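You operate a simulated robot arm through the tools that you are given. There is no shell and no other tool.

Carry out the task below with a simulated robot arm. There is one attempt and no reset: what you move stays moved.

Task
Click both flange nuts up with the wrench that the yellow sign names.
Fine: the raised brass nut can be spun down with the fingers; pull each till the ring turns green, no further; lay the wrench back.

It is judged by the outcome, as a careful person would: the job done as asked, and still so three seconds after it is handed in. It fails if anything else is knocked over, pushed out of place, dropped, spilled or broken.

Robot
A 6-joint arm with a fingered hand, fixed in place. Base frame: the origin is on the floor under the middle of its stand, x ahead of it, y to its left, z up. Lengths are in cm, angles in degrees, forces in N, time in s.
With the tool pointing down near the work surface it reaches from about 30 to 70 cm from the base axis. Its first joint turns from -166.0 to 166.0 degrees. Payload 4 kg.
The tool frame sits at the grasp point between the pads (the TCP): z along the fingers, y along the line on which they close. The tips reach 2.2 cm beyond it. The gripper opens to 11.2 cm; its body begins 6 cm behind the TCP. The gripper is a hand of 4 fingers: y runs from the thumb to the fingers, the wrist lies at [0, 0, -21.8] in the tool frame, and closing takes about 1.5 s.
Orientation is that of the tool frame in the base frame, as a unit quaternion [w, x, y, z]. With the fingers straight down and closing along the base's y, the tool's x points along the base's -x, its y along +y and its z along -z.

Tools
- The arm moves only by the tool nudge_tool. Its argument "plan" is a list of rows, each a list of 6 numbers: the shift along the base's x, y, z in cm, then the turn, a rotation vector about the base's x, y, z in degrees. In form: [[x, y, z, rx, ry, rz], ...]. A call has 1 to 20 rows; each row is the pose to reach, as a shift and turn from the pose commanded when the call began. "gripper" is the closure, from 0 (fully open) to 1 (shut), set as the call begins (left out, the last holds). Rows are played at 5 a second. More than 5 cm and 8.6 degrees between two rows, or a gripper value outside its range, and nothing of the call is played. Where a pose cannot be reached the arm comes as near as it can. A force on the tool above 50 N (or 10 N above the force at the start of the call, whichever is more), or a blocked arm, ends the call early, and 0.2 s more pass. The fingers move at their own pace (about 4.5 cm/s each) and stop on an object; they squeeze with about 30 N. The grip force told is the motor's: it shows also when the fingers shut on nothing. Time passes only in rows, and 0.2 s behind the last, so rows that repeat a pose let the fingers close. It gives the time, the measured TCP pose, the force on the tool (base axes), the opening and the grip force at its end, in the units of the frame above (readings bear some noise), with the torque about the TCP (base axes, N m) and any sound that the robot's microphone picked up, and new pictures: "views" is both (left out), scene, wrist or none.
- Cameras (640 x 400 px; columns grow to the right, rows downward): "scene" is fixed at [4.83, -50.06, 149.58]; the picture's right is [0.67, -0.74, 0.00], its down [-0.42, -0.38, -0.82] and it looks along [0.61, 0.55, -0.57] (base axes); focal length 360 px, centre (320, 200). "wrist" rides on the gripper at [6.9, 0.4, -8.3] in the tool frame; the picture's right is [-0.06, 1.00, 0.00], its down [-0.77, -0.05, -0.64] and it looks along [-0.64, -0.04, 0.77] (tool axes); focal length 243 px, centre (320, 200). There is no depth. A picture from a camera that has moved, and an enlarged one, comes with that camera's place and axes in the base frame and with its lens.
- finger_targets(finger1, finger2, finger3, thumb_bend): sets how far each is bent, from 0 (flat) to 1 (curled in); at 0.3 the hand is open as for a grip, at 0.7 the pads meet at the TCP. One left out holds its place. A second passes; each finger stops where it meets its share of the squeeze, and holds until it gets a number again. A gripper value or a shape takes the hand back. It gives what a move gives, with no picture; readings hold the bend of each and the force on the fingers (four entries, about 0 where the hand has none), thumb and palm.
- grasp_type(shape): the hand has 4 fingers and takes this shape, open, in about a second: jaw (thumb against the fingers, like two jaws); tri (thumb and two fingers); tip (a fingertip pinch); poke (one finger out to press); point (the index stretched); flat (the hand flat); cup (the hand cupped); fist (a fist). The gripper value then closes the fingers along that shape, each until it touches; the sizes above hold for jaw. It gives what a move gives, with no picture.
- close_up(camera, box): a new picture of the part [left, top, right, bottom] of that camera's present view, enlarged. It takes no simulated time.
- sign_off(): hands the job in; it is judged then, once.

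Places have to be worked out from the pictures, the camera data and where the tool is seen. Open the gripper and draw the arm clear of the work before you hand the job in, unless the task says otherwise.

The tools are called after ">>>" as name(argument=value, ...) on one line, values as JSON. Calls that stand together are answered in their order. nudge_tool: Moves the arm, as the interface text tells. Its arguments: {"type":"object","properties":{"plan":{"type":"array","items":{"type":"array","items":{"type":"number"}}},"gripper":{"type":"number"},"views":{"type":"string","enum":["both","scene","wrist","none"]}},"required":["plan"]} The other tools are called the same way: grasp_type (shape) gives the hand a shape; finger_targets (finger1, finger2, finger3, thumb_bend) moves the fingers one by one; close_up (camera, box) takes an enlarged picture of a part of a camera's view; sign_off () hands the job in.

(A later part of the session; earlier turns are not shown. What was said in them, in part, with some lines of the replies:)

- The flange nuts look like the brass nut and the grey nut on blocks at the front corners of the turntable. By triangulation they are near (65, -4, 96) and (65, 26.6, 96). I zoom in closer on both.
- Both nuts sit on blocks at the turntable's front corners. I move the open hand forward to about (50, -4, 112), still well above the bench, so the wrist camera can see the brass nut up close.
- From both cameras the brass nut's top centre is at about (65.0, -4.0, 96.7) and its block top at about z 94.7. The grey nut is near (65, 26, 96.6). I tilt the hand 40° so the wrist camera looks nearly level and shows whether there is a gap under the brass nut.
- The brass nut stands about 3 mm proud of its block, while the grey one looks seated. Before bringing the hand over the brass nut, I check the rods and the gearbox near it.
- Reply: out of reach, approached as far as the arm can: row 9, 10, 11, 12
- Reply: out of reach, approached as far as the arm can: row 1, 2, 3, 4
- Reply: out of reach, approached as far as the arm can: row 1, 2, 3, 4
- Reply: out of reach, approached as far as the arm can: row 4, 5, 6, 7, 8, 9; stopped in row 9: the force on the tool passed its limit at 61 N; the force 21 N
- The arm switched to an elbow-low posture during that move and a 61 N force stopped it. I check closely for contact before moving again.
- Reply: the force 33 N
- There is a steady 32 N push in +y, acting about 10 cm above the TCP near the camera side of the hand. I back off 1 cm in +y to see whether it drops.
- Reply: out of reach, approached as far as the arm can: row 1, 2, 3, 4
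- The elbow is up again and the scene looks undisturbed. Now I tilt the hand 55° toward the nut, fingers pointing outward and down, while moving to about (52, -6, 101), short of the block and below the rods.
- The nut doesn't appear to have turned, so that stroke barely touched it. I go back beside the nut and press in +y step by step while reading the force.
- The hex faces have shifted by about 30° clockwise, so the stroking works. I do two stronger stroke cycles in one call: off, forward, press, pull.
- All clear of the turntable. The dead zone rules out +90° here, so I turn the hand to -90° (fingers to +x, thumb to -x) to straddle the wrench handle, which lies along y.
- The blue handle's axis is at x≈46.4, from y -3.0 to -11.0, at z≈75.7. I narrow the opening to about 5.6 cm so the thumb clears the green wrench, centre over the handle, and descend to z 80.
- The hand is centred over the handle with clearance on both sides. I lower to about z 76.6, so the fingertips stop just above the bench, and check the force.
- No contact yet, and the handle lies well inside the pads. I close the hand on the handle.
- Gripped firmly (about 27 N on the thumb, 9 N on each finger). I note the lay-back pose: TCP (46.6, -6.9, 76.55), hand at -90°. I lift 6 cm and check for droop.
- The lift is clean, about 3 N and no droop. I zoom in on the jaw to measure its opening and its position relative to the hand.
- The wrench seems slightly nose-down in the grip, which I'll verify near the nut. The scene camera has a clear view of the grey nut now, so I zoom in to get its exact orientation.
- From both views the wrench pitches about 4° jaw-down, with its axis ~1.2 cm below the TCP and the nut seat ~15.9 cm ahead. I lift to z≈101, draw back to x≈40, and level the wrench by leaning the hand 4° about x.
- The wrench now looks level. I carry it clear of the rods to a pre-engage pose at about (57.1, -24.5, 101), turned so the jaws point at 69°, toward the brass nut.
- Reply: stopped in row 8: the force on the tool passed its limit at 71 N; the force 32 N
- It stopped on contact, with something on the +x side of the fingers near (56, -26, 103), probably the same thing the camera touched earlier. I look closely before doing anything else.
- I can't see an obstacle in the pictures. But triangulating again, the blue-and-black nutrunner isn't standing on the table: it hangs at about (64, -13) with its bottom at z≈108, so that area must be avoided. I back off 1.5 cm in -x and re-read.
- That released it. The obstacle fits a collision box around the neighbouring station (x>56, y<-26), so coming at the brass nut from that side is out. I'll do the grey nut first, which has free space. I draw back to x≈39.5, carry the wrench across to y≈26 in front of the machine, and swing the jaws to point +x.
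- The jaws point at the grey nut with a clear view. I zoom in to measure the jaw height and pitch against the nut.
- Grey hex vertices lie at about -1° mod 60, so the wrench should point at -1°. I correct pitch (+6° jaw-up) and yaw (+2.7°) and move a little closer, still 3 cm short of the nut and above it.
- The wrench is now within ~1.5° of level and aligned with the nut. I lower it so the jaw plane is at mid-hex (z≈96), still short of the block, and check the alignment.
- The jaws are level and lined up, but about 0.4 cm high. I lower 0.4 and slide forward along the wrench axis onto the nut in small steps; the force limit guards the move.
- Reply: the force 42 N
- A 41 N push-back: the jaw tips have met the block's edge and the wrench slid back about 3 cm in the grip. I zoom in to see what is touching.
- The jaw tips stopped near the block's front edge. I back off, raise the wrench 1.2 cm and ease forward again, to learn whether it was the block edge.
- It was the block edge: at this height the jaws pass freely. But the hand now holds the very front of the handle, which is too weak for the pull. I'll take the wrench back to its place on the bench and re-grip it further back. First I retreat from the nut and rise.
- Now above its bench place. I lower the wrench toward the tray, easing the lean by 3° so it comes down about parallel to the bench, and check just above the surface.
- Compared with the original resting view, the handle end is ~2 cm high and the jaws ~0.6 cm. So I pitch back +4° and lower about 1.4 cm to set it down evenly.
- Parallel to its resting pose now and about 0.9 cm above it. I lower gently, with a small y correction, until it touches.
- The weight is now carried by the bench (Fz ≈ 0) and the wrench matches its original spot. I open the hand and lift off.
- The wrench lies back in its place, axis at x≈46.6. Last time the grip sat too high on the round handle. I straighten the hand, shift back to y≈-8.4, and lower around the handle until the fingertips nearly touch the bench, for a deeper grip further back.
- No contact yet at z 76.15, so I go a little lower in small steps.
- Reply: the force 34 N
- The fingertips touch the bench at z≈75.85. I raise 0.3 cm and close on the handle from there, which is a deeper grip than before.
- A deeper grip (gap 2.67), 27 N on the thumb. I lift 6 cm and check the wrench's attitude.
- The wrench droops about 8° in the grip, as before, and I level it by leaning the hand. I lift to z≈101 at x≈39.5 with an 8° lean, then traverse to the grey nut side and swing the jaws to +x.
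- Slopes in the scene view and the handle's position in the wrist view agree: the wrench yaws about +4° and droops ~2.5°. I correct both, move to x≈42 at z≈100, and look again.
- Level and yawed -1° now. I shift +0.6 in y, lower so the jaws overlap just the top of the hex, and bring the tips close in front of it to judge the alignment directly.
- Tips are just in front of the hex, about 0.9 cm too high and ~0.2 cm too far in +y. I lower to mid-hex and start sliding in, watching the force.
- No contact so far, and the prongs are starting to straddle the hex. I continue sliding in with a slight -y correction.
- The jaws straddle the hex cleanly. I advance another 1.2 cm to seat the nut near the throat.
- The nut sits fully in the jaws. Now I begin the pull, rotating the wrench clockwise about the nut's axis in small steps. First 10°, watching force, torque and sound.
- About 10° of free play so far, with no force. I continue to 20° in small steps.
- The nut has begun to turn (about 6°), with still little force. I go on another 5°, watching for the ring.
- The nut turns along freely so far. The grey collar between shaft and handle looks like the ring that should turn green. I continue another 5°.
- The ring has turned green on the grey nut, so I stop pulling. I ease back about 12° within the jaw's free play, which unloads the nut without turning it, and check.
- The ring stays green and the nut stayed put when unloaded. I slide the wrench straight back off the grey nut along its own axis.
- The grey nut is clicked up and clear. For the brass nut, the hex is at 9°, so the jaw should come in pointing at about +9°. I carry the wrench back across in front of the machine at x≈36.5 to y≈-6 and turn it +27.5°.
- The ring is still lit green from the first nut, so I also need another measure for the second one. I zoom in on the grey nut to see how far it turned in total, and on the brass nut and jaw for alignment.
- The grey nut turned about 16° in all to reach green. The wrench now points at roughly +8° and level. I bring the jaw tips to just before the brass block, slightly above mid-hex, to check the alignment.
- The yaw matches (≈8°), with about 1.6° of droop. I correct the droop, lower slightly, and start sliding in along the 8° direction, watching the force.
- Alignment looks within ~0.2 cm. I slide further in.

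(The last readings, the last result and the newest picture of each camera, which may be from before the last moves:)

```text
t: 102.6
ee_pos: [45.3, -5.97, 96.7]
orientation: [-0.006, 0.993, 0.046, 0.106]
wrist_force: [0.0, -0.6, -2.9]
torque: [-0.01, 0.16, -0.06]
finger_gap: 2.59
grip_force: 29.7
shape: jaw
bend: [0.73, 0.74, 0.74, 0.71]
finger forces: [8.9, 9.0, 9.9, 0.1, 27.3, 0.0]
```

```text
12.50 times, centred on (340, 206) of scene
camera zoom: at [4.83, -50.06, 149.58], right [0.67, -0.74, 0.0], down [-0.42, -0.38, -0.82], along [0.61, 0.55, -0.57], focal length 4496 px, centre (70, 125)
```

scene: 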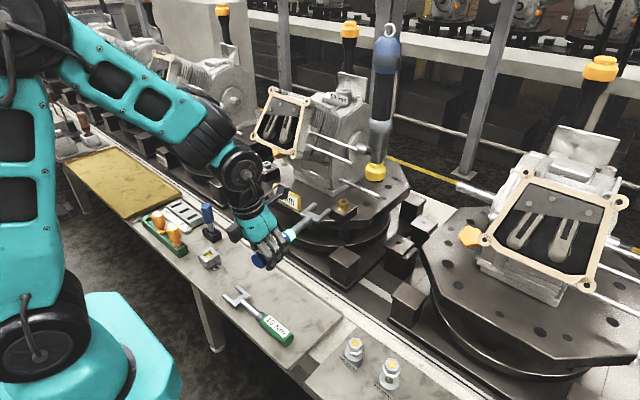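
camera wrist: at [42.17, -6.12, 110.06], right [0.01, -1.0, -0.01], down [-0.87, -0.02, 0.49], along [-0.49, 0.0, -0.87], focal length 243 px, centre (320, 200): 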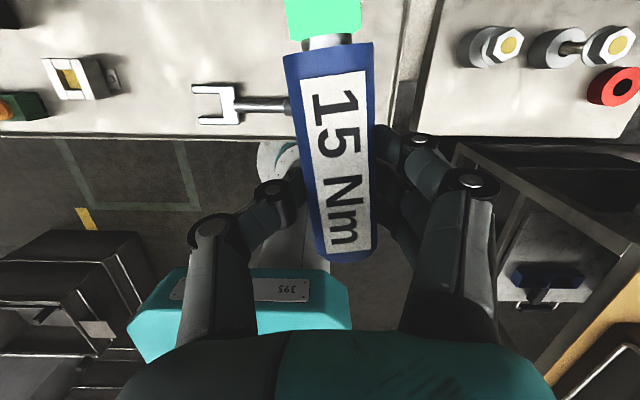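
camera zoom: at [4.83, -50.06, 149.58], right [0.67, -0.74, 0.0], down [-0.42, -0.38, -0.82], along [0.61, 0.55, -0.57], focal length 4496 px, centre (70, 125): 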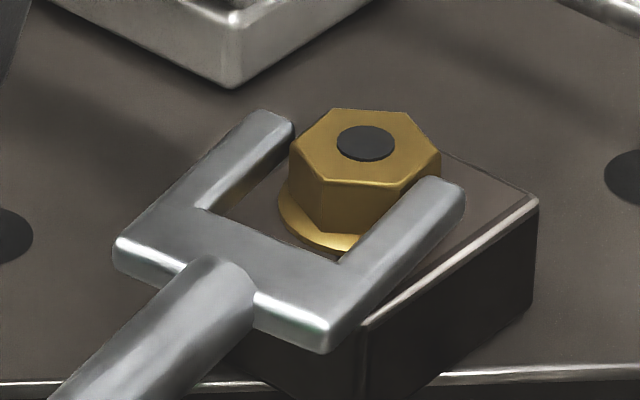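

The jaws are straddling the brass hex without contact. I go the remaining distance.

>>> nudge_tool(plan=[[0.5, 0.07, -0.1, 0, 0, 0], [1.0, 0.14, -0.2, 0, 0, 0], [1.5, 0.2, -0.3, 0, 0, 0]], views="none")

>>> close_up(camera="scene", box=[315, 190, 365, 222])

>>> close_up(camera="scene", box=[255, 175, 375, 250])

```text
t: 103.4
ee_pos: [46.73, -5.72, 96.34]
orientation: [-0.006, 0.993, 0.046, 0.105]
wrist_force: [0.5, -0.4, -2.0]
torque: [-0.01, 0.16, -0.08]
finger_gap: 2.62
grip_force: 30.1
shape: jaw
bend: [0.73, 0.74, 0.74, 0.71]
finger forces: [9.5, 8.9, 9.4, 0.0, 27.2, 0.0]
```

```text
12.50 times, centred on (340, 206) of scene
camera zoom: at [4.83, -50.06, 149.58], right [0.67, -0.74, 0.0], down [-0.42, -0.38, -0.82], along [0.61, 0.55, -0.57], focal length 4496 px, centre (70, 125)
```

zoom: 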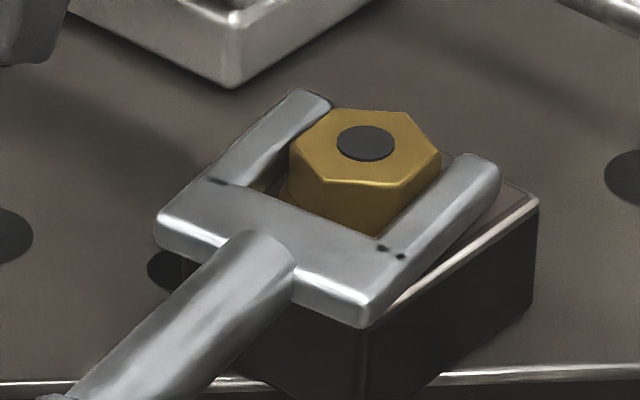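

```text
5.33 times, centred on (315, 212) of scene
camera zoom: at [4.83, -50.06, 149.58], right [0.67, -0.74, 0.0], down [-0.42, -0.38, -0.82], along [0.61, 0.55, -0.57], focal length 1918 px, centre (347, 133)
```

zoom: 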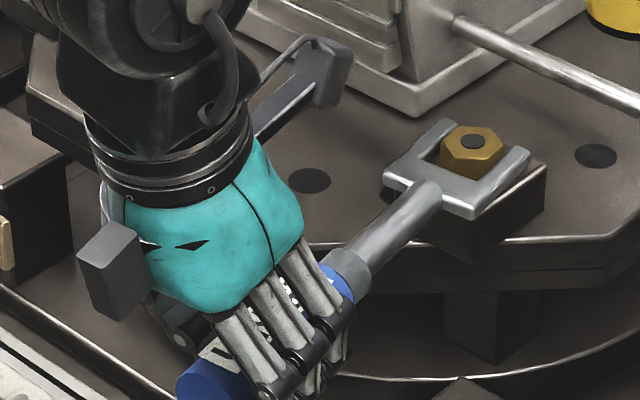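

Engaged, and the ring has gone back to grey, so it will show green anew. I start the clockwise pull about the brass nut's axis, the first 10° being mostly free play.

>>> nudge_tool(plan=[[-0.06, 0.8, 0, 0, 0, -2.5], [-0.08, 1.6, 0, 0, 0, -5], [-0.07, 2.4, 0, 0, 0, -7.5], [-0.02, 3.2, 0, 0, 0, -10]], views="scene")

>>> close_up(camera="scene", box=[315, 190, 365, 222])

>>> close_up(camera="scene", box=[255, 165, 375, 240])

```text
t: 104.4
ee_pos: [46.59, -2.28, 96.44]
orientation: [0.003, 0.994, -0.042, 0.105]
wrist_force: [-0.1, -1.0, -2.6]
torque: [0.02, 0.17, -0.14]
finger_gap: 2.62
grip_force: 30.2
shape: jaw
bend: [0.73, 0.74, 0.74, 0.71]
finger forces: [9.2, 8.9, 9.7, 0.0, 27.1, 0.0]
```

scene: 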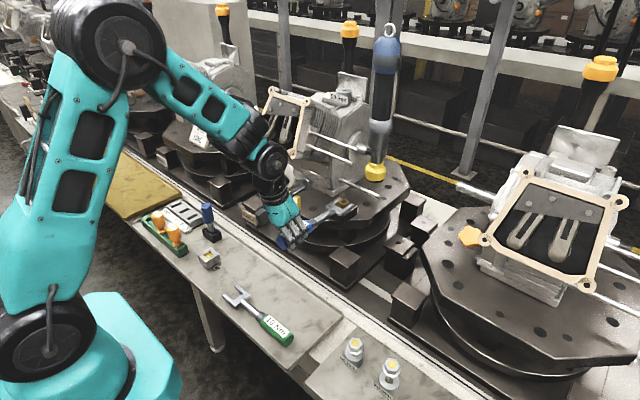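

```text
12.50 times, centred on (340, 206) of scene
camera zoom: at [4.83, -50.06, 149.58], right [0.67, -0.74, 0.0], down [-0.42, -0.38, -0.82], along [0.61, 0.55, -0.57], focal length 4496 px, centre (70, 125)
```

zoom: 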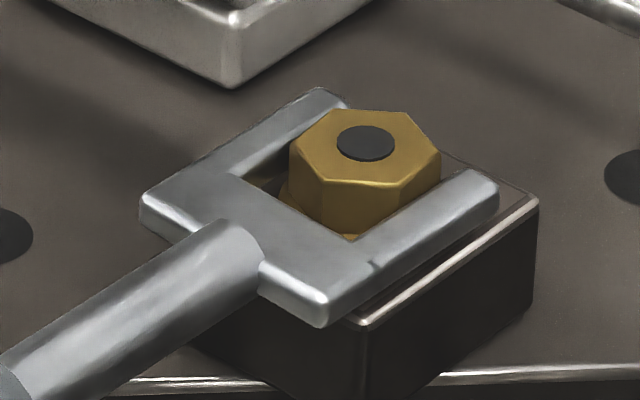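

```text
5.33 times, centred on (315, 202) of scene
camera zoom: at [4.83, -50.06, 149.58], right [0.67, -0.74, 0.0], down [-0.42, -0.38, -0.82], along [0.61, 0.55, -0.57], focal length 1918 px, centre (347, 187)
```

zoom: 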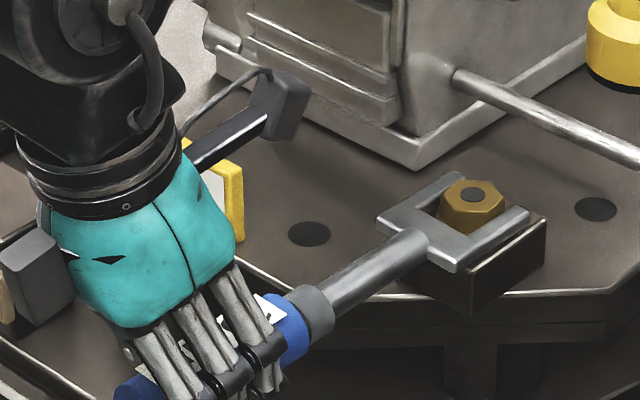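

Only free play so far; the nut hasn't moved and the ring is grey. I continue to 17.5°.

>>> nudge_tool(plan=[[0.04, 0.4, 0, 0, 0, -1.25], [0.08, 0.795, 0, 0, 0, -2.5], [0.14, 1.19, 0, 0, 0, -3.75], [0.2, 1.59, 0, 0, 0, -5], [0.27, 1.98, 0, 0, 0, -6.25], [0.35, 2.37, 0, 0, 0, -7.5]], views="none")

>>> close_up(camera="scene", box=[315, 190, 365, 222])

>>> close_up(camera="scene", box=[255, 165, 375, 240])

```text
t: 105.8
ee_pos: [47.12, -0.01, 96.42]
orientation: [0.01, 0.989, -0.106, 0.106]
wrist_force: [2.2, -1.8, -3.2]
torque: [-0.06, 0.14, -0.11]
finger_gap: 2.61
grip_force: 30.1
shape: jaw
bend: [0.73, 0.74, 0.74, 0.71]
finger forces: [9.3, 9.1, 9.8, 0.0, 26.2, 0.1]
```

```text
12.50 times, centred on (340, 206) of scene
camera zoom: at [4.83, -50.06, 149.58], right [0.67, -0.74, 0.0], down [-0.42, -0.38, -0.82], along [0.61, 0.55, -0.57], focal length 4496 px, centre (70, 125)
```

zoom: 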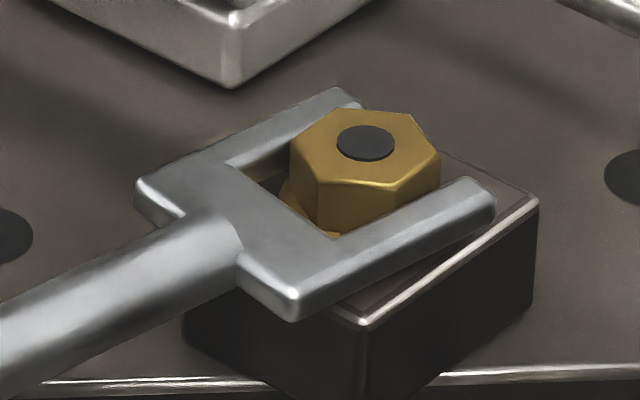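

```text
5.33 times, centred on (315, 202) of scene
camera zoom: at [4.83, -50.06, 149.58], right [0.67, -0.74, 0.0], down [-0.42, -0.38, -0.82], along [0.61, 0.55, -0.57], focal length 1918 px, centre (347, 187)
```

zoom: 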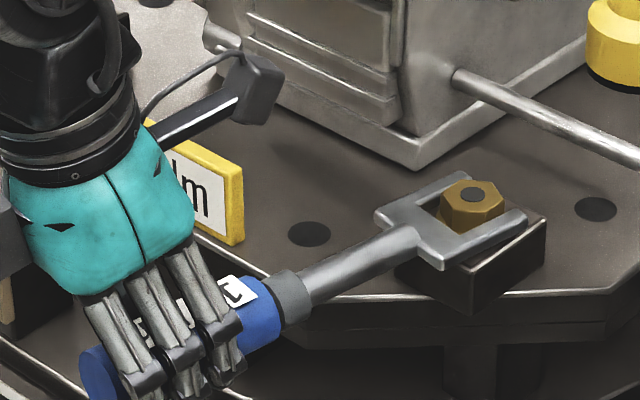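

The nut has just begun to turn (~3°), with the ring still grey. I continue in small steps, checking the ring each time.

>>> nudge_tool(plan=[[0.09, 0.39, 0, 0, 0, -1.25], [0.18, 0.78, 0, 0, 0, -2.5], [0.29, 1.17, 0, 0, 0, -3.75], [0.4, 1.55, 0, 0, 0, -5]], views="none")

>>> close_up(camera="scene", box=[255, 165, 375, 240])

>>> close_up(camera="scene", box=[315, 190, 365, 222])

```text
t: 106.8
ee_pos: [47.45, 1.5, 96.45]
orientation: [0.014, 0.983, -0.15, 0.105]
wrist_force: [-0.9, -3.2, -3.1]
torque: [-0.07, 0.2, -0.09]
finger_gap: 2.62
grip_force: 29.8
shape: jaw
bend: [0.73, 0.74, 0.74, 0.71]
finger forces: [9.2, 9.2, 9.9, 0.0, 25.8, 0.0]
```

```text
5.33 times, centred on (315, 202) of scene
camera zoom: at [4.83, -50.06, 149.58], right [0.67, -0.74, 0.0], down [-0.42, -0.38, -0.82], along [0.61, 0.55, -0.57], focal length 1918 px, centre (347, 187)
```

zoom: 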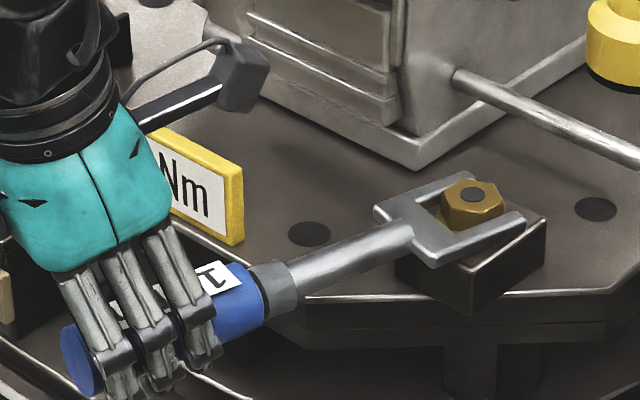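

```text
12.50 times, centred on (340, 206) of scene
camera zoom: at [4.83, -50.06, 149.58], right [0.67, -0.74, 0.0], down [-0.42, -0.38, -0.82], along [0.61, 0.55, -0.57], focal length 4496 px, centre (70, 125)
```

zoom: 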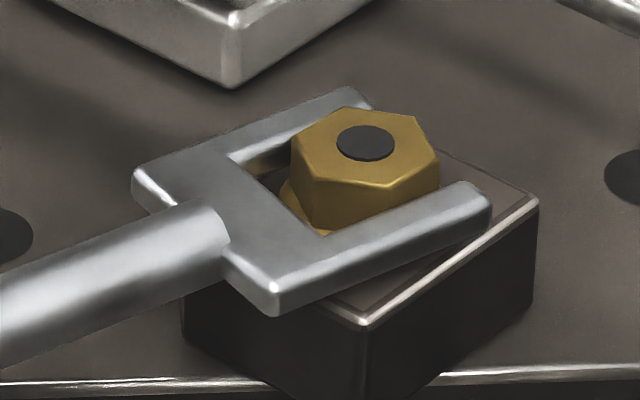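

Ring still grey, nut about 8° on. I continue 2.5°.

>>> nudge_tool(plan=[[0.06, 0.19, 0, 0, 0, -0.62], [0.13, 0.38, 0, 0, 0, -1.25], [0.19, 0.57, 0, 0, 0, -1.88], [0.26, 0.76, 0, 0, 0, -2.5]], views="none")

>>> close_up(camera="scene", box=[255, 165, 375, 240])

```text
t: 107.8
ee_pos: [47.66, 2.27, 96.33]
orientation: [0.017, 0.98, -0.171, 0.105]
wrist_force: [-1.6, -1.1, -3.0]
torque: [-0.08, 0.21, -0.11]
finger_gap: 2.6
grip_force: 29.6
shape: jaw
bend: [0.73, 0.74, 0.74, 0.71]
finger forces: [8.9, 9.0, 10.1, 0.1, 26.3, 0.1]
```

```text
5.33 times, centred on (315, 202) of scene
camera zoom: at [4.83, -50.06, 149.58], right [0.67, -0.74, 0.0], down [-0.42, -0.38, -0.82], along [0.61, 0.55, -0.57], focal length 1918 px, centre (347, 187)
```

zoom: 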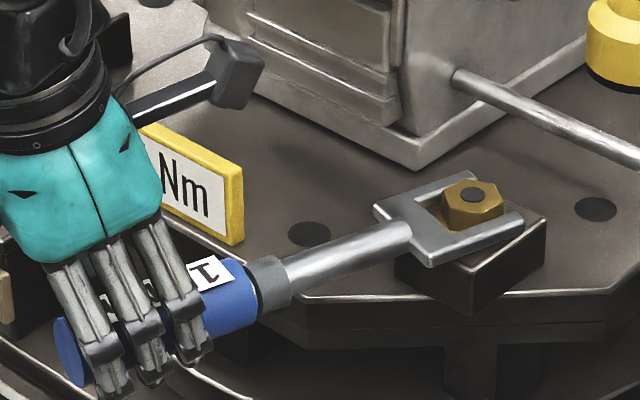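

>>> nudge_tool(plan=[[0.07, 0.19, 0, 0, 0, -0.62], [0.14, 0.375, 0, 0, 0, -1.25], [0.21, 0.56, 0, 0, 0, -1.88], [0.28, 0.75, 0, 0, 0, -2.5]], views="scene")

>>> close_up(camera="scene", box=[255, 165, 375, 240])

```text
t: 108.8
ee_pos: [48.01, 3.05, 96.39]
orientation: [0.02, 0.976, -0.192, 0.104]
wrist_force: [-0.6, -2.1, -4.1]
torque: [-0.07, 0.14, -0.1]
finger_gap: 2.6
grip_force: 30.1
shape: jaw
bend: [0.73, 0.74, 0.74, 0.71]
finger forces: [9.0, 9.1, 9.8, 0.1, 26.1, 0.0]
```

scene: 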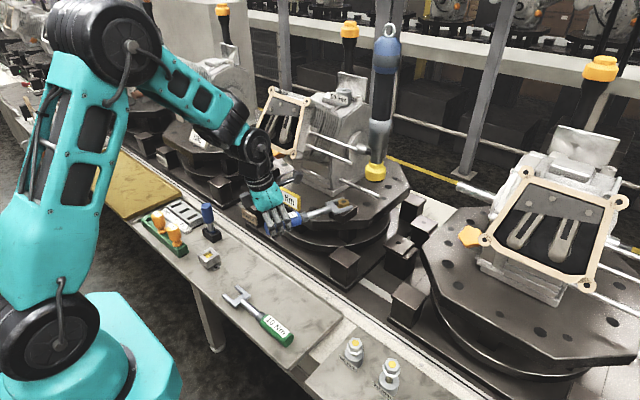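

```text
5.33 times, centred on (315, 202) of scene
camera zoom: at [4.83, -50.06, 149.58], right [0.67, -0.74, 0.0], down [-0.42, -0.38, -0.82], along [0.61, 0.55, -0.57], focal length 1918 px, centre (347, 187)
```

zoom: 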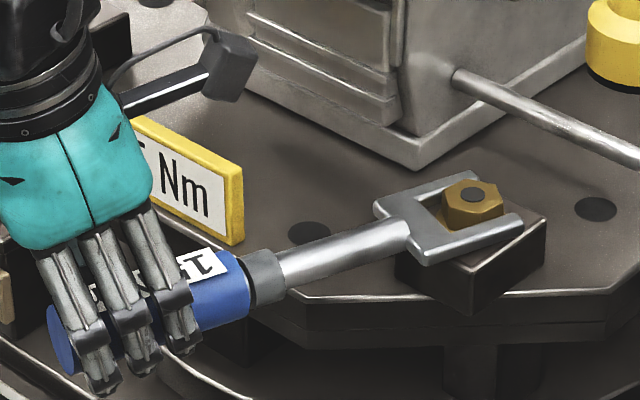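

Still grey, and clearances look fine. I continue 2.5°.

>>> nudge_tool(plan=[[0.08, 0.18, 0, 0, 0, -0.62], [0.16, 0.37, 0, 0, 0, -1.25], [0.24, 0.55, 0, 0, 0, -1.88], [0.32, 0.735, 0, 0, 0, -2.5]], views="none")

>>> close_up(camera="scene", box=[255, 165, 375, 240])

>>> close_up(camera="scene", box=[315, 190, 365, 222])

```text
t: 109.8
ee_pos: [48.35, 3.76, 96.38]
orientation: [0.022, 0.971, -0.213, 0.104]
wrist_force: [-0.7, -2.0, -2.3]
torque: [-0.07, 0.18, -0.11]
finger_gap: 2.62
grip_force: 30.3
shape: jaw
bend: [0.73, 0.74, 0.74, 0.71]
finger forces: [9.4, 9.1, 9.6, 0.0, 25.9, 0.0]
```

```text
5.33 times, centred on (315, 202) of scene
camera zoom: at [4.83, -50.06, 149.58], right [0.67, -0.74, 0.0], down [-0.42, -0.38, -0.82], along [0.61, 0.55, -0.57], focal length 1918 px, centre (347, 187)
```

zoom: 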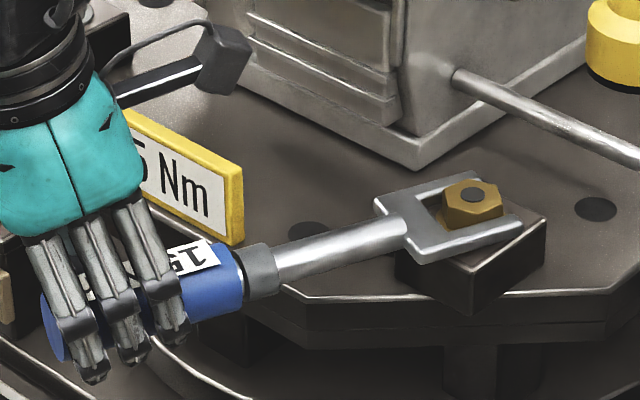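

```text
12.50 times, centred on (340, 206) of scene
camera zoom: at [4.83, -50.06, 149.58], right [0.67, -0.74, 0.0], down [-0.42, -0.38, -0.82], along [0.61, 0.55, -0.57], focal length 4496 px, centre (70, 125)
```

zoom: 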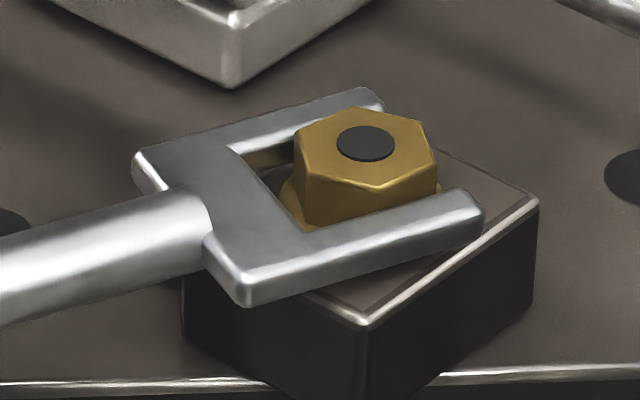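

The nut is turning steadily at ~2 N, with the ring still grey. I continue 2.5° more.

>>> nudge_tool(plan=[[0.09, 0.18, 0, 0, 0, -0.62], [0.17, 0.36, 0, 0, 0, -1.25], [0.26, 0.54, 0, 0, 0, -1.88], [0.35, 0.725, 0, 0, 0, -2.5]], views="none")

>>> close_up(camera="scene", box=[255, 165, 375, 240])

```text
t: 110.8
ee_pos: [48.73, 4.56, 96.45]
orientation: [0.024, 0.966, -0.234, 0.103]
wrist_force: [3.2, -3.6, -1.8]
torque: [-0.07, 0.1, -0.03]
finger_gap: 2.59
grip_force: 30.0
shape: jaw
bend: [0.73, 0.74, 0.74, 0.71]
finger forces: [8.6, 9.0, 10.1, 0.1, 26.1, 0.1]
```

```text
5.33 times, centred on (315, 202) of scene
camera zoom: at [4.83, -50.06, 149.58], right [0.67, -0.74, 0.0], down [-0.42, -0.38, -0.82], along [0.61, 0.55, -0.57], focal length 1918 px, centre (347, 187)
```

zoom: 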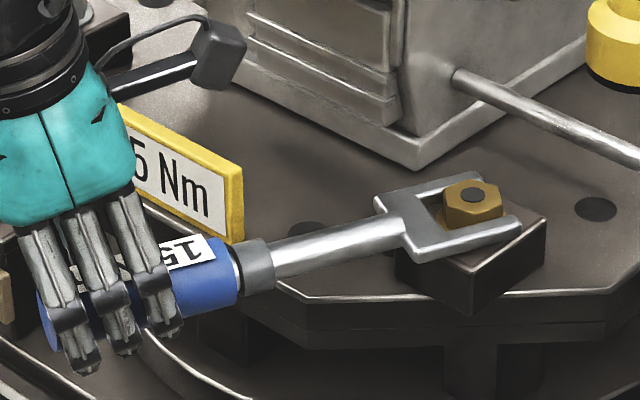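

>>> nudge_tool(plan=[[0.09, 0.175, 0, 0, 0, -0.62], [0.19, 0.35, 0, 0, 0, -1.25], [0.28, 0.525, 0, 0, 0, -1.88], [0.38, 0.7, 0, 0, 0, -2.5]], views="none")

>>> close_up(camera="scene", box=[255, 165, 375, 240])

>>> close_up(camera="scene", box=[315, 190, 365, 222])

```text
t: 111.8
ee_pos: [49.05, 5.17, 96.45]
orientation: [0.027, 0.961, -0.255, 0.102]
wrist_force: [3.9, -4.5, -2.6]
torque: [-0.09, 0.07, -0.02]
finger_gap: 2.62
grip_force: 29.9
shape: jaw
bend: [0.73, 0.74, 0.74, 0.71]
finger forces: [8.8, 9.0, 10.1, 0.1, 26.0, 0.0]
```

```text
5.33 times, centred on (315, 202) of scene
camera zoom: at [4.83, -50.06, 149.58], right [0.67, -0.74, 0.0], down [-0.42, -0.38, -0.82], along [0.61, 0.55, -0.57], focal length 1918 px, centre (347, 187)
```

zoom: 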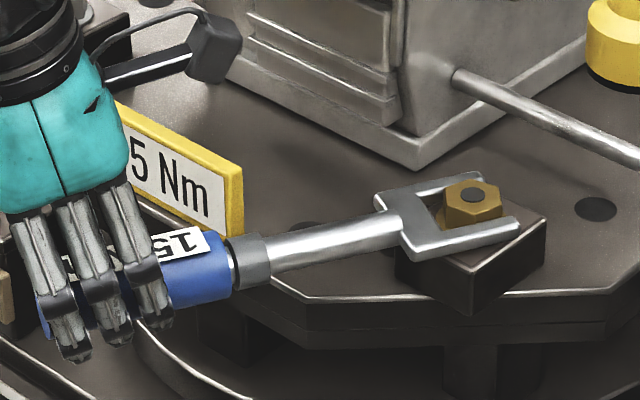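

```text
12.50 times, centred on (340, 206) of scene
camera zoom: at [4.83, -50.06, 149.58], right [0.67, -0.74, 0.0], down [-0.42, -0.38, -0.82], along [0.61, 0.55, -0.57], focal length 4496 px, centre (70, 125)
```

zoom: 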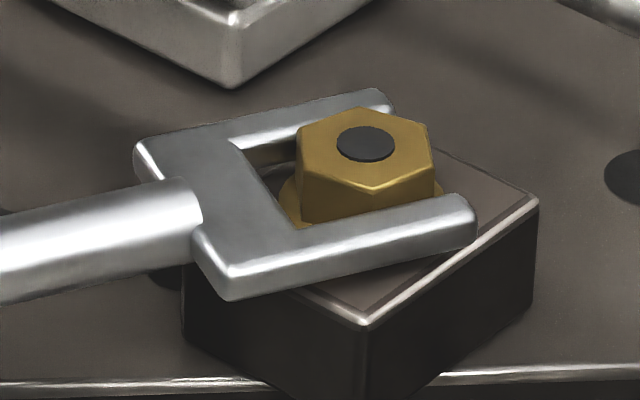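

The force is rising a little (~6 N), with the ring still grey. I continue 2.5° in fine steps.

>>> nudge_tool(plan=[[0.1, 0.17, 0, 0, 0, -0.62], [0.2, 0.345, 0, 0, 0, -1.25], [0.3, 0.52, 0, 0, 0, -1.88], [0.41, 0.69, 0, 0, 0, -2.5]], views="scene")

>>> close_up(camera="scene", box=[255, 165, 375, 240])

```text
t: 112.8
ee_pos: [49.56, 5.83, 96.45]
orientation: [0.029, 0.956, -0.275, 0.102]
wrist_force: [0.2, -1.2, -2.6]
torque: [-0.05, 0.17, -0.03]
finger_gap: 2.59
grip_force: 29.8
shape: jaw
bend: [0.73, 0.74, 0.74, 0.71]
finger forces: [8.6, 9.0, 10.3, 0.0, 26.1, 0.0]
```

scene: 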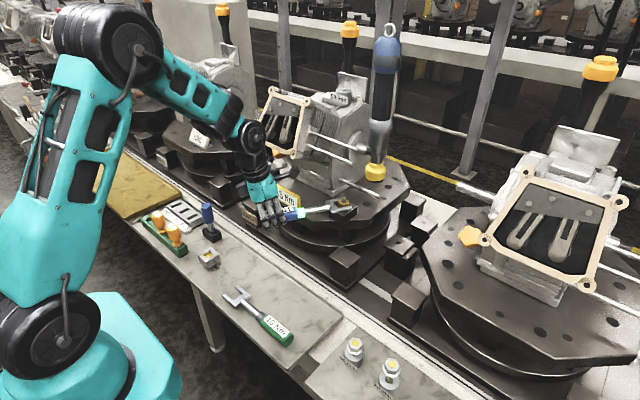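

```text
5.33 times, centred on (315, 202) of scene
camera zoom: at [4.83, -50.06, 149.58], right [0.67, -0.74, 0.0], down [-0.42, -0.38, -0.82], along [0.61, 0.55, -0.57], focal length 1918 px, centre (347, 187)
```

zoom: 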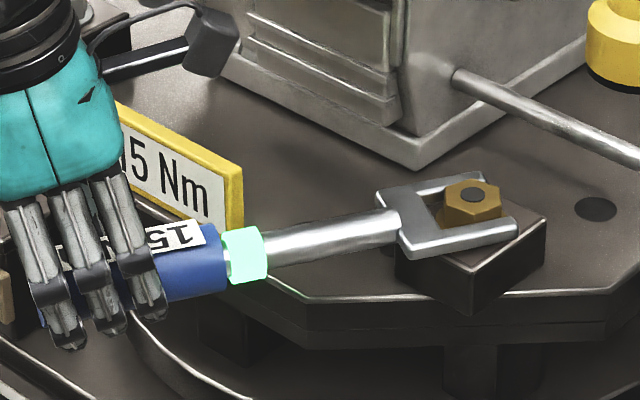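

Green on the brass nut, so I stop. I ease back 12.5° within the free play, then check that the nut stays put.

>>> nudge_tool(plan=[[-0.41, -0.69, 0, 0, 0, 2.5], [-0.79, -1.39, 0, 0, 0, 5], [-1.14, -2.115, 0, 0, 0, 7.5], [-1.46, -2.85, 0, 0, 0, 10], [-1.74, -3.6, 0, 0, 0, 12.5]], views="none")

>>> close_up(camera="scene", box=[315, 190, 365, 222])

>>> close_up(camera="scene", box=[255, 165, 375, 240])

```text
t: 114.0
ee_pos: [47.81, 2.23, 96.46]
orientation: [0.018, 0.98, -0.17, 0.104]
wrist_force: [0.0, 0.6, -3.1]
torque: [0.12, 0.15, 0.02]
finger_gap: 2.61
grip_force: 29.3
shape: jaw
bend: [0.73, 0.74, 0.74, 0.71]
finger forces: [8.2, 8.7, 10.5, 0.0, 27.4, 0.0]
```

```text
12.50 times, centred on (340, 206) of scene
camera zoom: at [4.83, -50.06, 149.58], right [0.67, -0.74, 0.0], down [-0.42, -0.38, -0.82], along [0.61, 0.55, -0.57], focal length 4496 px, centre (70, 125)
```

zoom: 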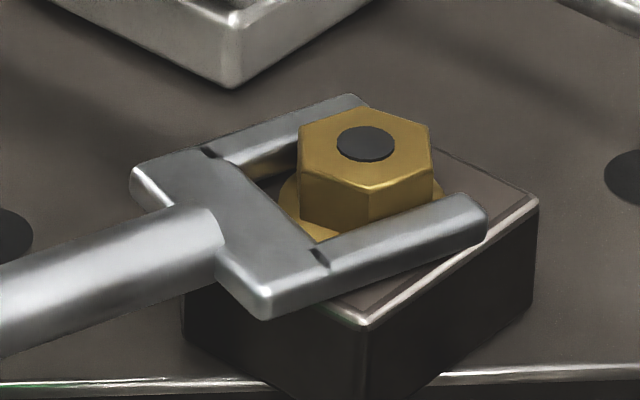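

```text
5.33 times, centred on (315, 202) of scene
camera zoom: at [4.83, -50.06, 149.58], right [0.67, -0.74, 0.0], down [-0.42, -0.38, -0.82], along [0.61, 0.55, -0.57], focal length 1918 px, centre (347, 187)
```

zoom: 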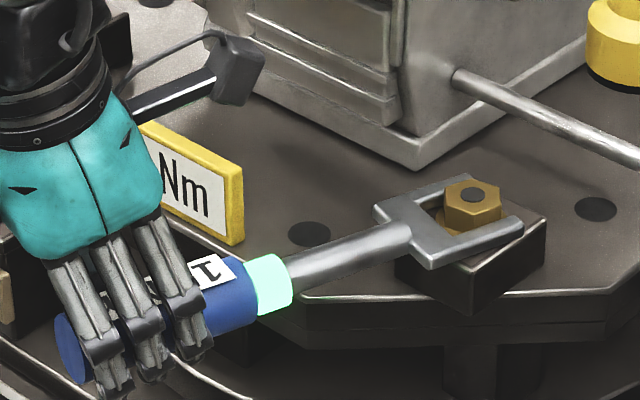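

The nut holds its new position. I slide the wrench straight back off along its axis and rise clear.

>>> nudge_tool(plan=[[-1.0, 0.3, 0, 0, 0, 0], [-2.0, 0.6, 0, 0, 0, 0], [-3.0, 0.9, 0, 0, 0, 0], [-4.0, 1.2, 0, 0, 0, 0], [-5.2, 1.55, 0.2, 0, 0, 0], [-7, 1.8, 1.2, 0, 0, 0], [-9, 1.8, 3, 0, 0, 0], [-10, 1.8, 4, 0, 0, 0]], views="scene")

>>> close_up(camera="scene", box=[240, 150, 380, 240])

```text
t: 115.8
ee_pos: [37.79, 4.07, 100.6]
orientation: [0.017, 0.98, -0.17, 0.104]
wrist_force: [-1.4, 0.1, -3.1]
torque: [0.06, 0.16, -0.01]
finger_gap: 2.62
grip_force: 29.7
shape: jaw
bend: [0.73, 0.74, 0.74, 0.71]
finger forces: [8.3, 8.7, 10.5, 0.0, 27.4, 0.0]
```

scene: 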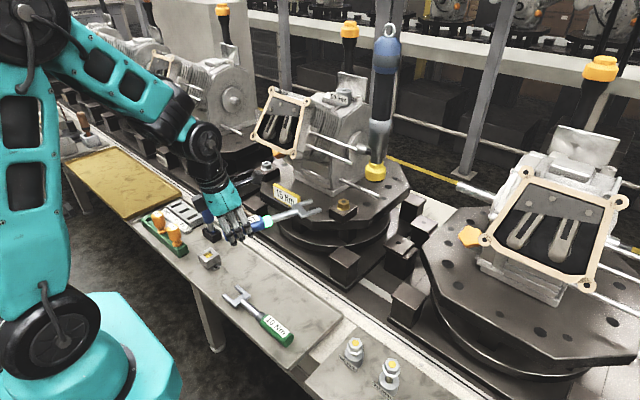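

```text
4.44 times, centred on (310, 195) of scene
camera zoom: at [4.83, -50.06, 149.58], right [0.67, -0.74, 0.0], down [-0.42, -0.38, -0.82], along [0.61, 0.55, -0.57], focal length 1599 px, centre (364, 222)
```

zoom: 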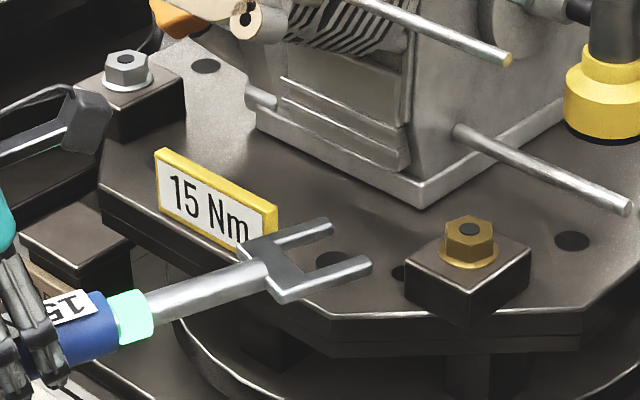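

Both nuts are clicked up, and the sign and station look undisturbed. Now I lay the wrench back: I swing the jaws round to +y while moving above its place on the tray.

>>> nudge_tool(plan=[[0, -0.9, 0, 0, 0, 7.7], [0, -1.8, 0, 0, 0, 15.4], [0, -2.7, 0, 0, 0, 23.1], [0, -3.6, 0, 0, 0, 30.8], [0, -4.5, 0, 0, 0, 38.5], [0, -5.4, 0, 0, 0, 46.2], [0, -6.3, 0, 0, 0, 53.9], [0, -7.2, 0, 0, 0, 61.6], [0, -8.1, 0, 0, 0, 69.3], [0, -9, 0, 0, 0, 77], [0, -10, 0, 0, 0, 84.7], [1, -11, -1, 0, 0, 92.4], [3, -12, -2, 0, 0, 100], [5.5, -13, -4, 0, 0, 107.5], [7.8, -13, -7, 0, 0, 107.5], [7.8, -13, -10, 0, 0, 107.5], [7.8, -13, -10, 0, 0, 107.5]])

>>> close_up(camera="scene", box=[220, 205, 340, 305])

```text
t: 119.4
ee_pos: [45.35, -8.75, 90.39]
orientation: [-0.073, 0.716, 0.69, 0.076]
wrist_force: [-0.5, -0.3, -2.7]
torque: [-0.13, 0.0, 0.03]
finger_gap: 2.61
grip_force: 29.8
shape: jaw
bend: [0.73, 0.74, 0.74, 0.71]
finger forces: [8.6, 8.7, 10.0, 0.0, 27.3, 0.0]
camera wrist: at [46.03, -3.75, 100.04], right [0.99, -0.1, -0.01], down [-0.08, -0.88, 0.47], along [-0.06, -0.46, -0.88], focal length 243 px, centre (320, 200)
```

scene: 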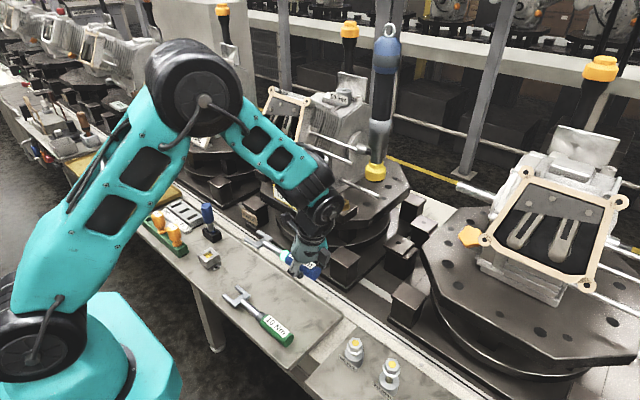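
wrist: 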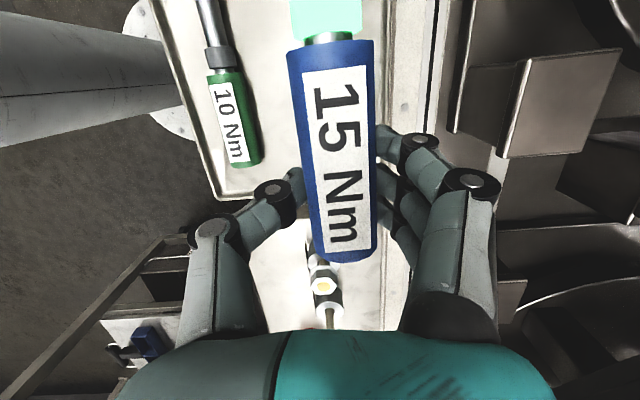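

```text
4.00 times, centred on (280, 255) of scene
camera zoom: at [4.83, -50.06, 149.58], right [0.67, -0.74, 0.0], down [-0.42, -0.38, -0.82], along [0.61, 0.55, -0.57], focal length 1439 px, centre (480, -20)
```

zoom: 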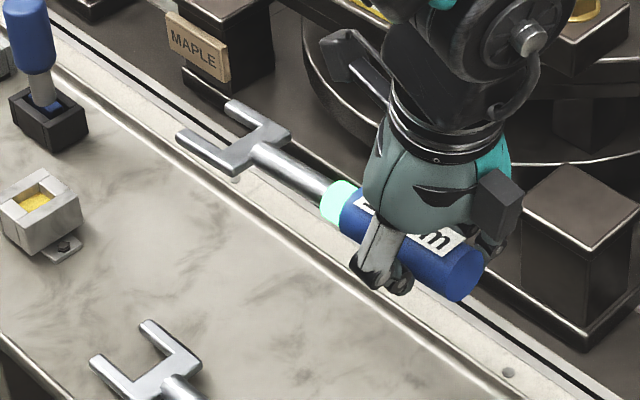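

I descend to just above the tray and compare with the original resting view.

>>> nudge_tool(plan=[[0, 0, -3, 0, 0, 0], [0, 0, -6, 0, 0, 0], [0, 0, -9, 0, 0, 0], [0.2, 0, -11.5, 0, 0, 0], [0.2, 0, -11.5, 0, 0, 0]], views="none")

>>> close_up(camera="scene", box=[235, 230, 345, 320])

```text
t: 120.6
ee_pos: [45.63, -8.85, 78.77]
orientation: [-0.074, 0.717, 0.689, 0.076]
wrist_force: [0.3, 0.4, -2.1]
torque: [-0.15, 0.01, -0.01]
finger_gap: 2.59
grip_force: 29.9
shape: jaw
bend: [0.73, 0.74, 0.74, 0.71]
finger forces: [8.7, 8.8, 10.0, 0.0, 27.2, 0.0]
```

```text
4.44 times, centred on (290, 275) of scene
camera zoom: at [4.83, -50.06, 149.58], right [0.67, -0.74, 0.0], down [-0.42, -0.38, -0.82], along [0.61, 0.55, -0.57], focal length 1599 px, centre (453, -133)
```

zoom: 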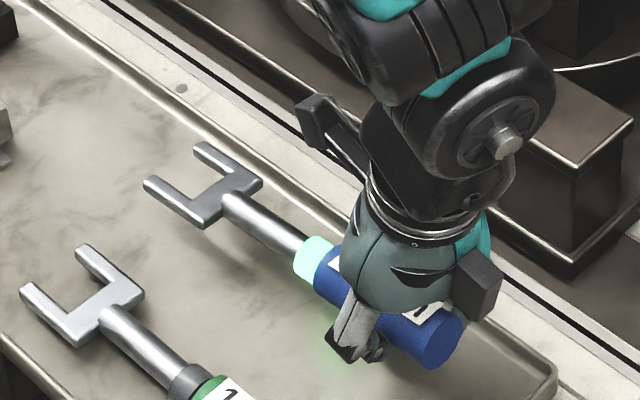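

The handle end is about 2.5 cm up and the jaws about 1.3 cm. I pitch +3.4° to make it parallel and lower to just above the tray.

>>> nudge_tool(plan=[[0, 0, -0.3, 1.2, 0, 0], [0, 0, -0.7, 2.4, 0, 0], [0, 0, -1.2, 3.4, 0, 0], [0, 0, -1.7, 3.4, 0, 0], [0, 0, -2.0, 3.4, 0, 0]], views="none")

>>> close_up(camera="scene", box=[235, 230, 345, 320])

```text
t: 121.8
ee_pos: [45.92, -8.85, 76.77]
orientation: [-0.095, 0.714, 0.687, 0.095]
wrist_force: [-0.2, 0.0, -2.8]
torque: [-0.18, 0.01, 0.02]
finger_gap: 2.62
grip_force: 30.7
shape: jaw
bend: [0.73, 0.74, 0.74, 0.71]
finger forces: [8.6, 8.7, 10.0, 0.0, 27.3, 0.1]
```

```text
4.44 times, centred on (290, 275) of scene
camera zoom: at [4.83, -50.06, 149.58], right [0.67, -0.74, 0.0], down [-0.42, -0.38, -0.82], along [0.61, 0.55, -0.57], focal length 1599 px, centre (453, -133)
```

zoom: 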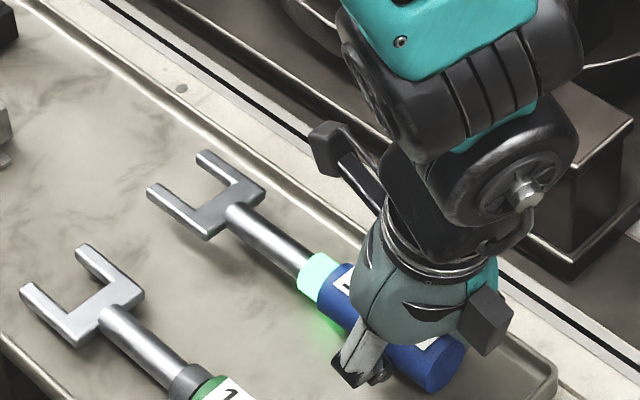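

Parallel now, and about 0.5–0.7 cm up. I lower gently until the weight comes off.

>>> nudge_tool(plan=[[0, 0, -0.2, 0, 0, 0], [0, 0, -0.35, 0, 0, 0], [0, 0, -0.45, 0, 0, 0]], views="none")

>>> close_up(camera="scene", box=[235, 230, 345, 320])

```text
t: 122.6
ee_pos: [45.91, -8.89, 76.55]
orientation: [-0.094, 0.715, 0.686, 0.096]
wrist_force: [0.9, -0.7, 6.8]
torque: [-0.32, -0.26, -0.04]
finger_gap: 2.61
grip_force: 30.1
shape: jaw
bend: [0.73, 0.74, 0.75, 0.71]
finger forces: [8.6, 8.7, 20.6, 0.0, 28.3, 0.1]
```

```text
4.44 times, centred on (290, 275) of scene
camera zoom: at [4.83, -50.06, 149.58], right [0.67, -0.74, 0.0], down [-0.42, -0.38, -0.82], along [0.61, 0.55, -0.57], focal length 1599 px, centre (453, -133)
```

zoom: 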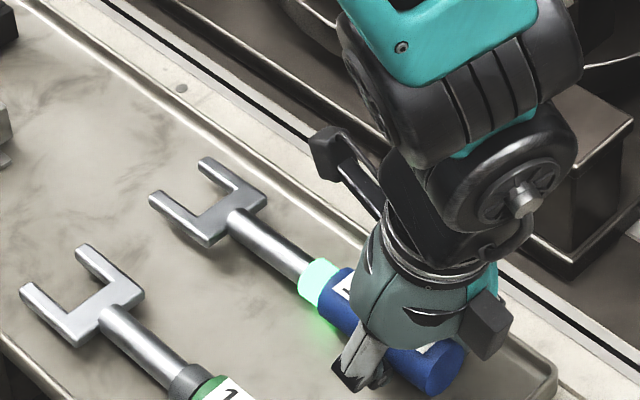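

The rear fingertip is on the tray and the wrench is only ~3 mm above it. I ease up a touch and open the hand to set it down, then lift straight off.

>>> nudge_tool(plan=[[0, 0, 0.1, 0, 0, 0], [0, 0, 0.1, 0, 0, 0]], views="none")

>>> nudge_tool(plan=[[0, 0, 0, 0, 0, 0], [0, 0, 0, 0, 0, 0], [0, 0, 0, 0, 0, 0], [0, 0, 0, 0, 0, 0], [0, 0, 0.5, -0.5, 0, 0], [0, 0, 2, -1, 0, 0], [0, 0, 4, -1, 0, 0], [0, 0, 6, -1, 0, 0], [0, 0, 6, -1, 0, 0]], gripper=0.5)

>>> close_up(camera="scene", box=[235, 230, 345, 320])

```text
t: 123.2
ee_pos: [45.87, -8.91, 76.59]
orientation: [-0.095, 0.714, 0.687, 0.095]
wrist_force: [-0.1, 0.5, -1.2]
torque: [-0.17, 0.02, -0.02]
finger_gap: 2.62
grip_force: 30.1
shape: jaw
bend: [0.73, 0.74, 0.74, 0.71]
finger forces: [8.6, 9.0, 11.2, 0.0, 27.5, 0.1]
```

```text
t: 125.2
ee_pos: [45.86, -8.94, 82.62]
orientation: [-0.088, 0.715, 0.687, 0.09]
wrist_force: [0.0, 0.3, 1.2]
torque: [0.01, 0.0, 0.02]
finger_gap: 5.53
grip_force: 0.0
shape: jaw
bend: [0.73, 0.73, 0.73, 0.7]
finger forces: [0.0, 0.0, 0.0, 0.0, 0.0, 0.0]
camera wrist: at [46.47, -4.36, 92.35], right [0.99, -0.1, -0.02], down [-0.08, -0.9, 0.43], along [-0.06, -0.43, -0.9], focal length 243 px, centre (320, 200)
```

scene: 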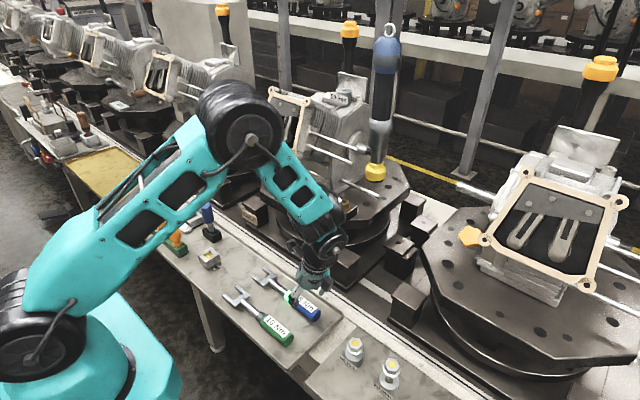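
wrist: 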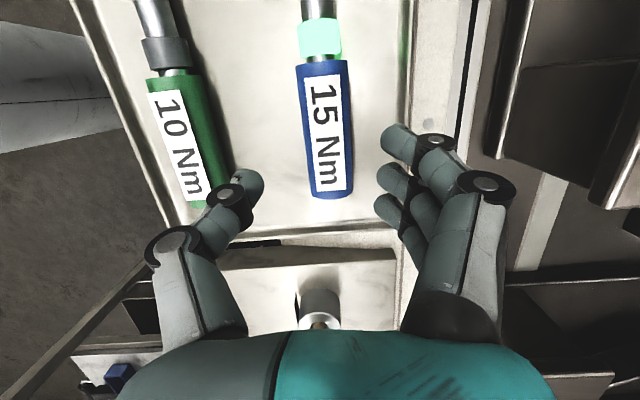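

```text
4.44 times, centred on (290, 275) of scene
camera zoom: at [4.83, -50.06, 149.58], right [0.67, -0.74, 0.0], down [-0.42, -0.38, -0.82], along [0.61, 0.55, -0.57], focal length 1599 px, centre (453, -133)
```

zoom: 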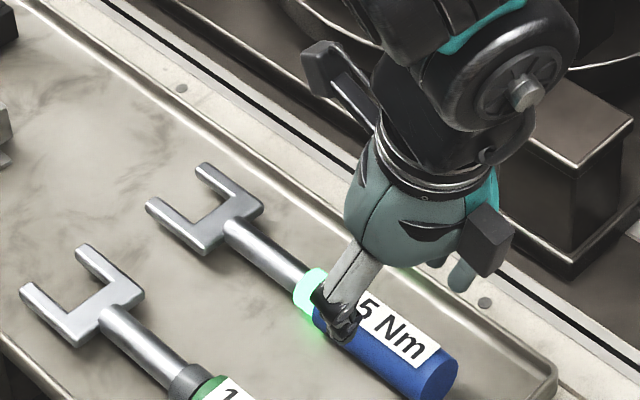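

The wrench lies back in its original place. I open the hand fully while rising and draw the arm clear of the work.

>>> nudge_tool(plan=[[0, 0, 4, -2, 0, 0], [-0.5, 0, 8, -4, 0, 0], [-1.5, 0, 12, -6, 0, 0], [-3, 0, 16, -9, 0, 0], [-4.5, 0, 20, -12, 0, 0], [-6, 0, 24, -14, 0, 0], [-8, 0, 28, -14, 0, 0], [-8, 0, 32, -14, 0, 0], [-8, 0, 32, -14, 0, 0]], gripper=0)

>>> close_up(camera="scene", box=[215, 240, 345, 340])

>>> close_up(camera="scene", box=[235, 140, 395, 240])

>>> close_up(camera="scene", box=[330, 190, 356, 216])

>>> close_up(camera="scene", box=[252, 153, 278, 179])

```text
t: 127.2
ee_pos: [37.87, -8.71, 114.61]
orientation: [-0.001, 0.721, 0.693, 0.006]
wrist_force: [-1.2, -0.8, 0.4]
torque: [0.02, 0.0, 0.02]
finger_gap: 11.2
grip_force: 0.1
shape: jaw
bend: [0.3, 0.3, 0.3, 0.3]
finger forces: [0.0, 0.1, 0.0, 0.0, 0.0, 0.0]
camera wrist: at [38.5, -1.96, 122.97], right [0.99, -0.1, 0.01], down [-0.08, -0.77, 0.63], along [-0.06, -0.63, -0.77], focal length 243 px, centre (320, 200)
```

scene: 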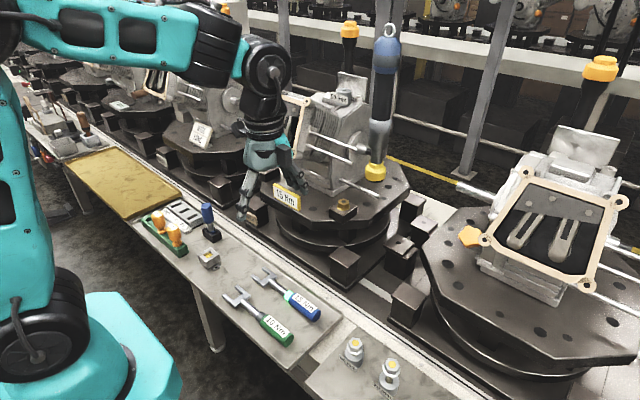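
wrist: 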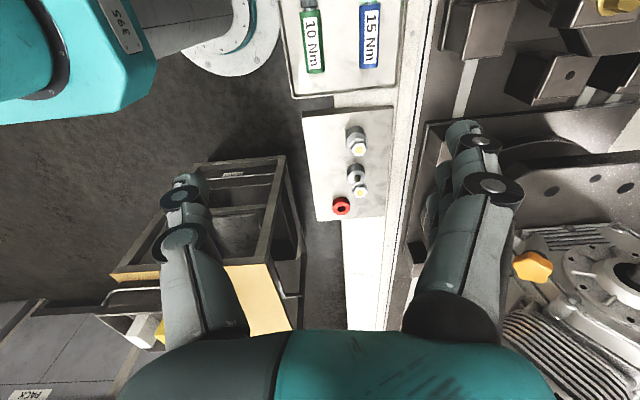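

```text
4.00 times, centred on (280, 290) of scene
camera zoom: at [4.83, -50.06, 149.58], right [0.67, -0.74, 0.0], down [-0.42, -0.38, -0.82], along [0.61, 0.55, -0.57], focal length 1439 px, centre (480, -160)
```

zoom: 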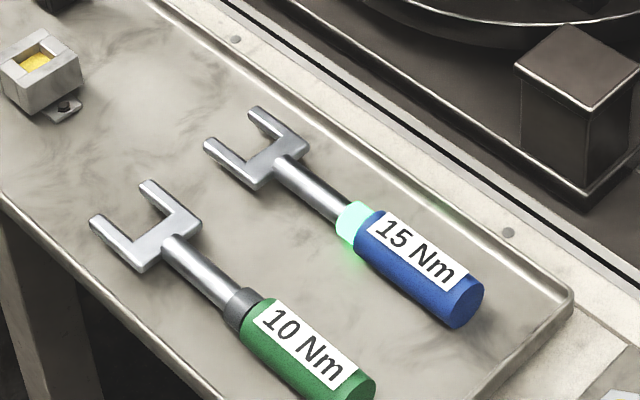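

```text
4.00 times, centred on (315, 190) of scene
camera zoom: at [4.83, -50.06, 149.58], right [0.67, -0.74, 0.0], down [-0.42, -0.38, -0.82], along [0.61, 0.55, -0.57], focal length 1439 px, centre (340, 240)
```

zoom: 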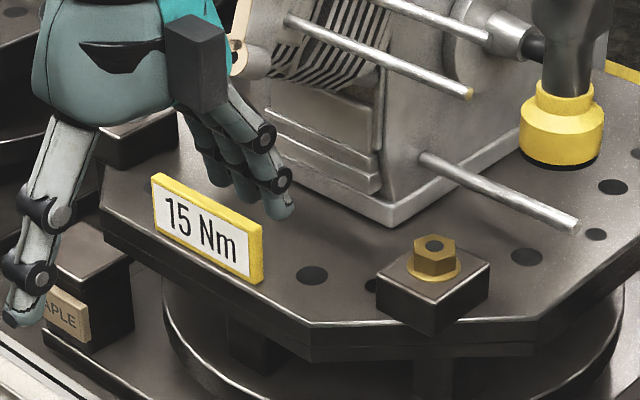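

```text
15.38 times, centred on (343, 203) of scene
camera zoom: at [4.83, -50.06, 149.58], right [0.67, -0.74, 0.0], down [-0.42, -0.38, -0.82], along [0.61, 0.55, -0.57], focal length 5534 px, centre (-34, 154)
```

zoom: 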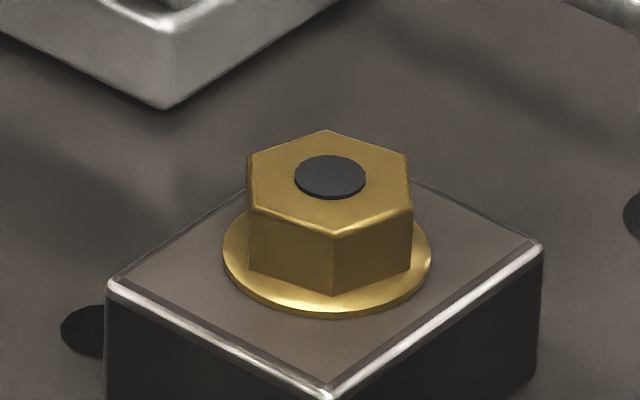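

```text
15.38 times, centred on (265, 166) of scene
camera zoom: at [4.83, -50.06, 149.58], right [0.67, -0.74, 0.0], down [-0.42, -0.38, -0.82], along [0.61, 0.55, -0.57], focal length 5534 px, centre (1166, 723)
```

zoom: 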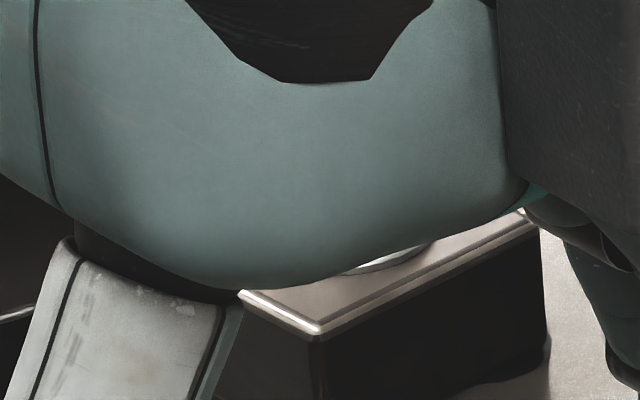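

Both nuts showed green, the wrench is back in its place, and nothing else looks moved. The hand is open and clear, so I hand the job in.

>>> sign_off()

```text
The job is handed in.
```

I tightened both flange nuts with the blue 15 Nm wrench, the one the yellow sign names. I stopped each pull when the wrench's ring turned green and laid the wrench back in its place on the tray.

- **Brass nut:** I spun it down with the thumb until it was seated. The wrench then turned it roughly 20° more before the ring went green. The ring had gone back to grey before this pull, so the green was its own reading.
- **Grey nut:** the wrench turned it about 16° before the ring went green. I checked the ring only at the end of a 5° step, so this pull may have gone up to 5° past the green point.
- **Contacts along the way:**
    - Two moves stopped on contact at 61 N and 71 N near the station on the right.
    - The wrench jaws pushed against the grey nut's block once, at about 41 N.
    - I backed off each time and saw nothing displaced afterwards.

At the end both ring readings were green, and the signs, hanging tool and other parts looked as they did at the start. The hand was open and the arm clear when I handed in.
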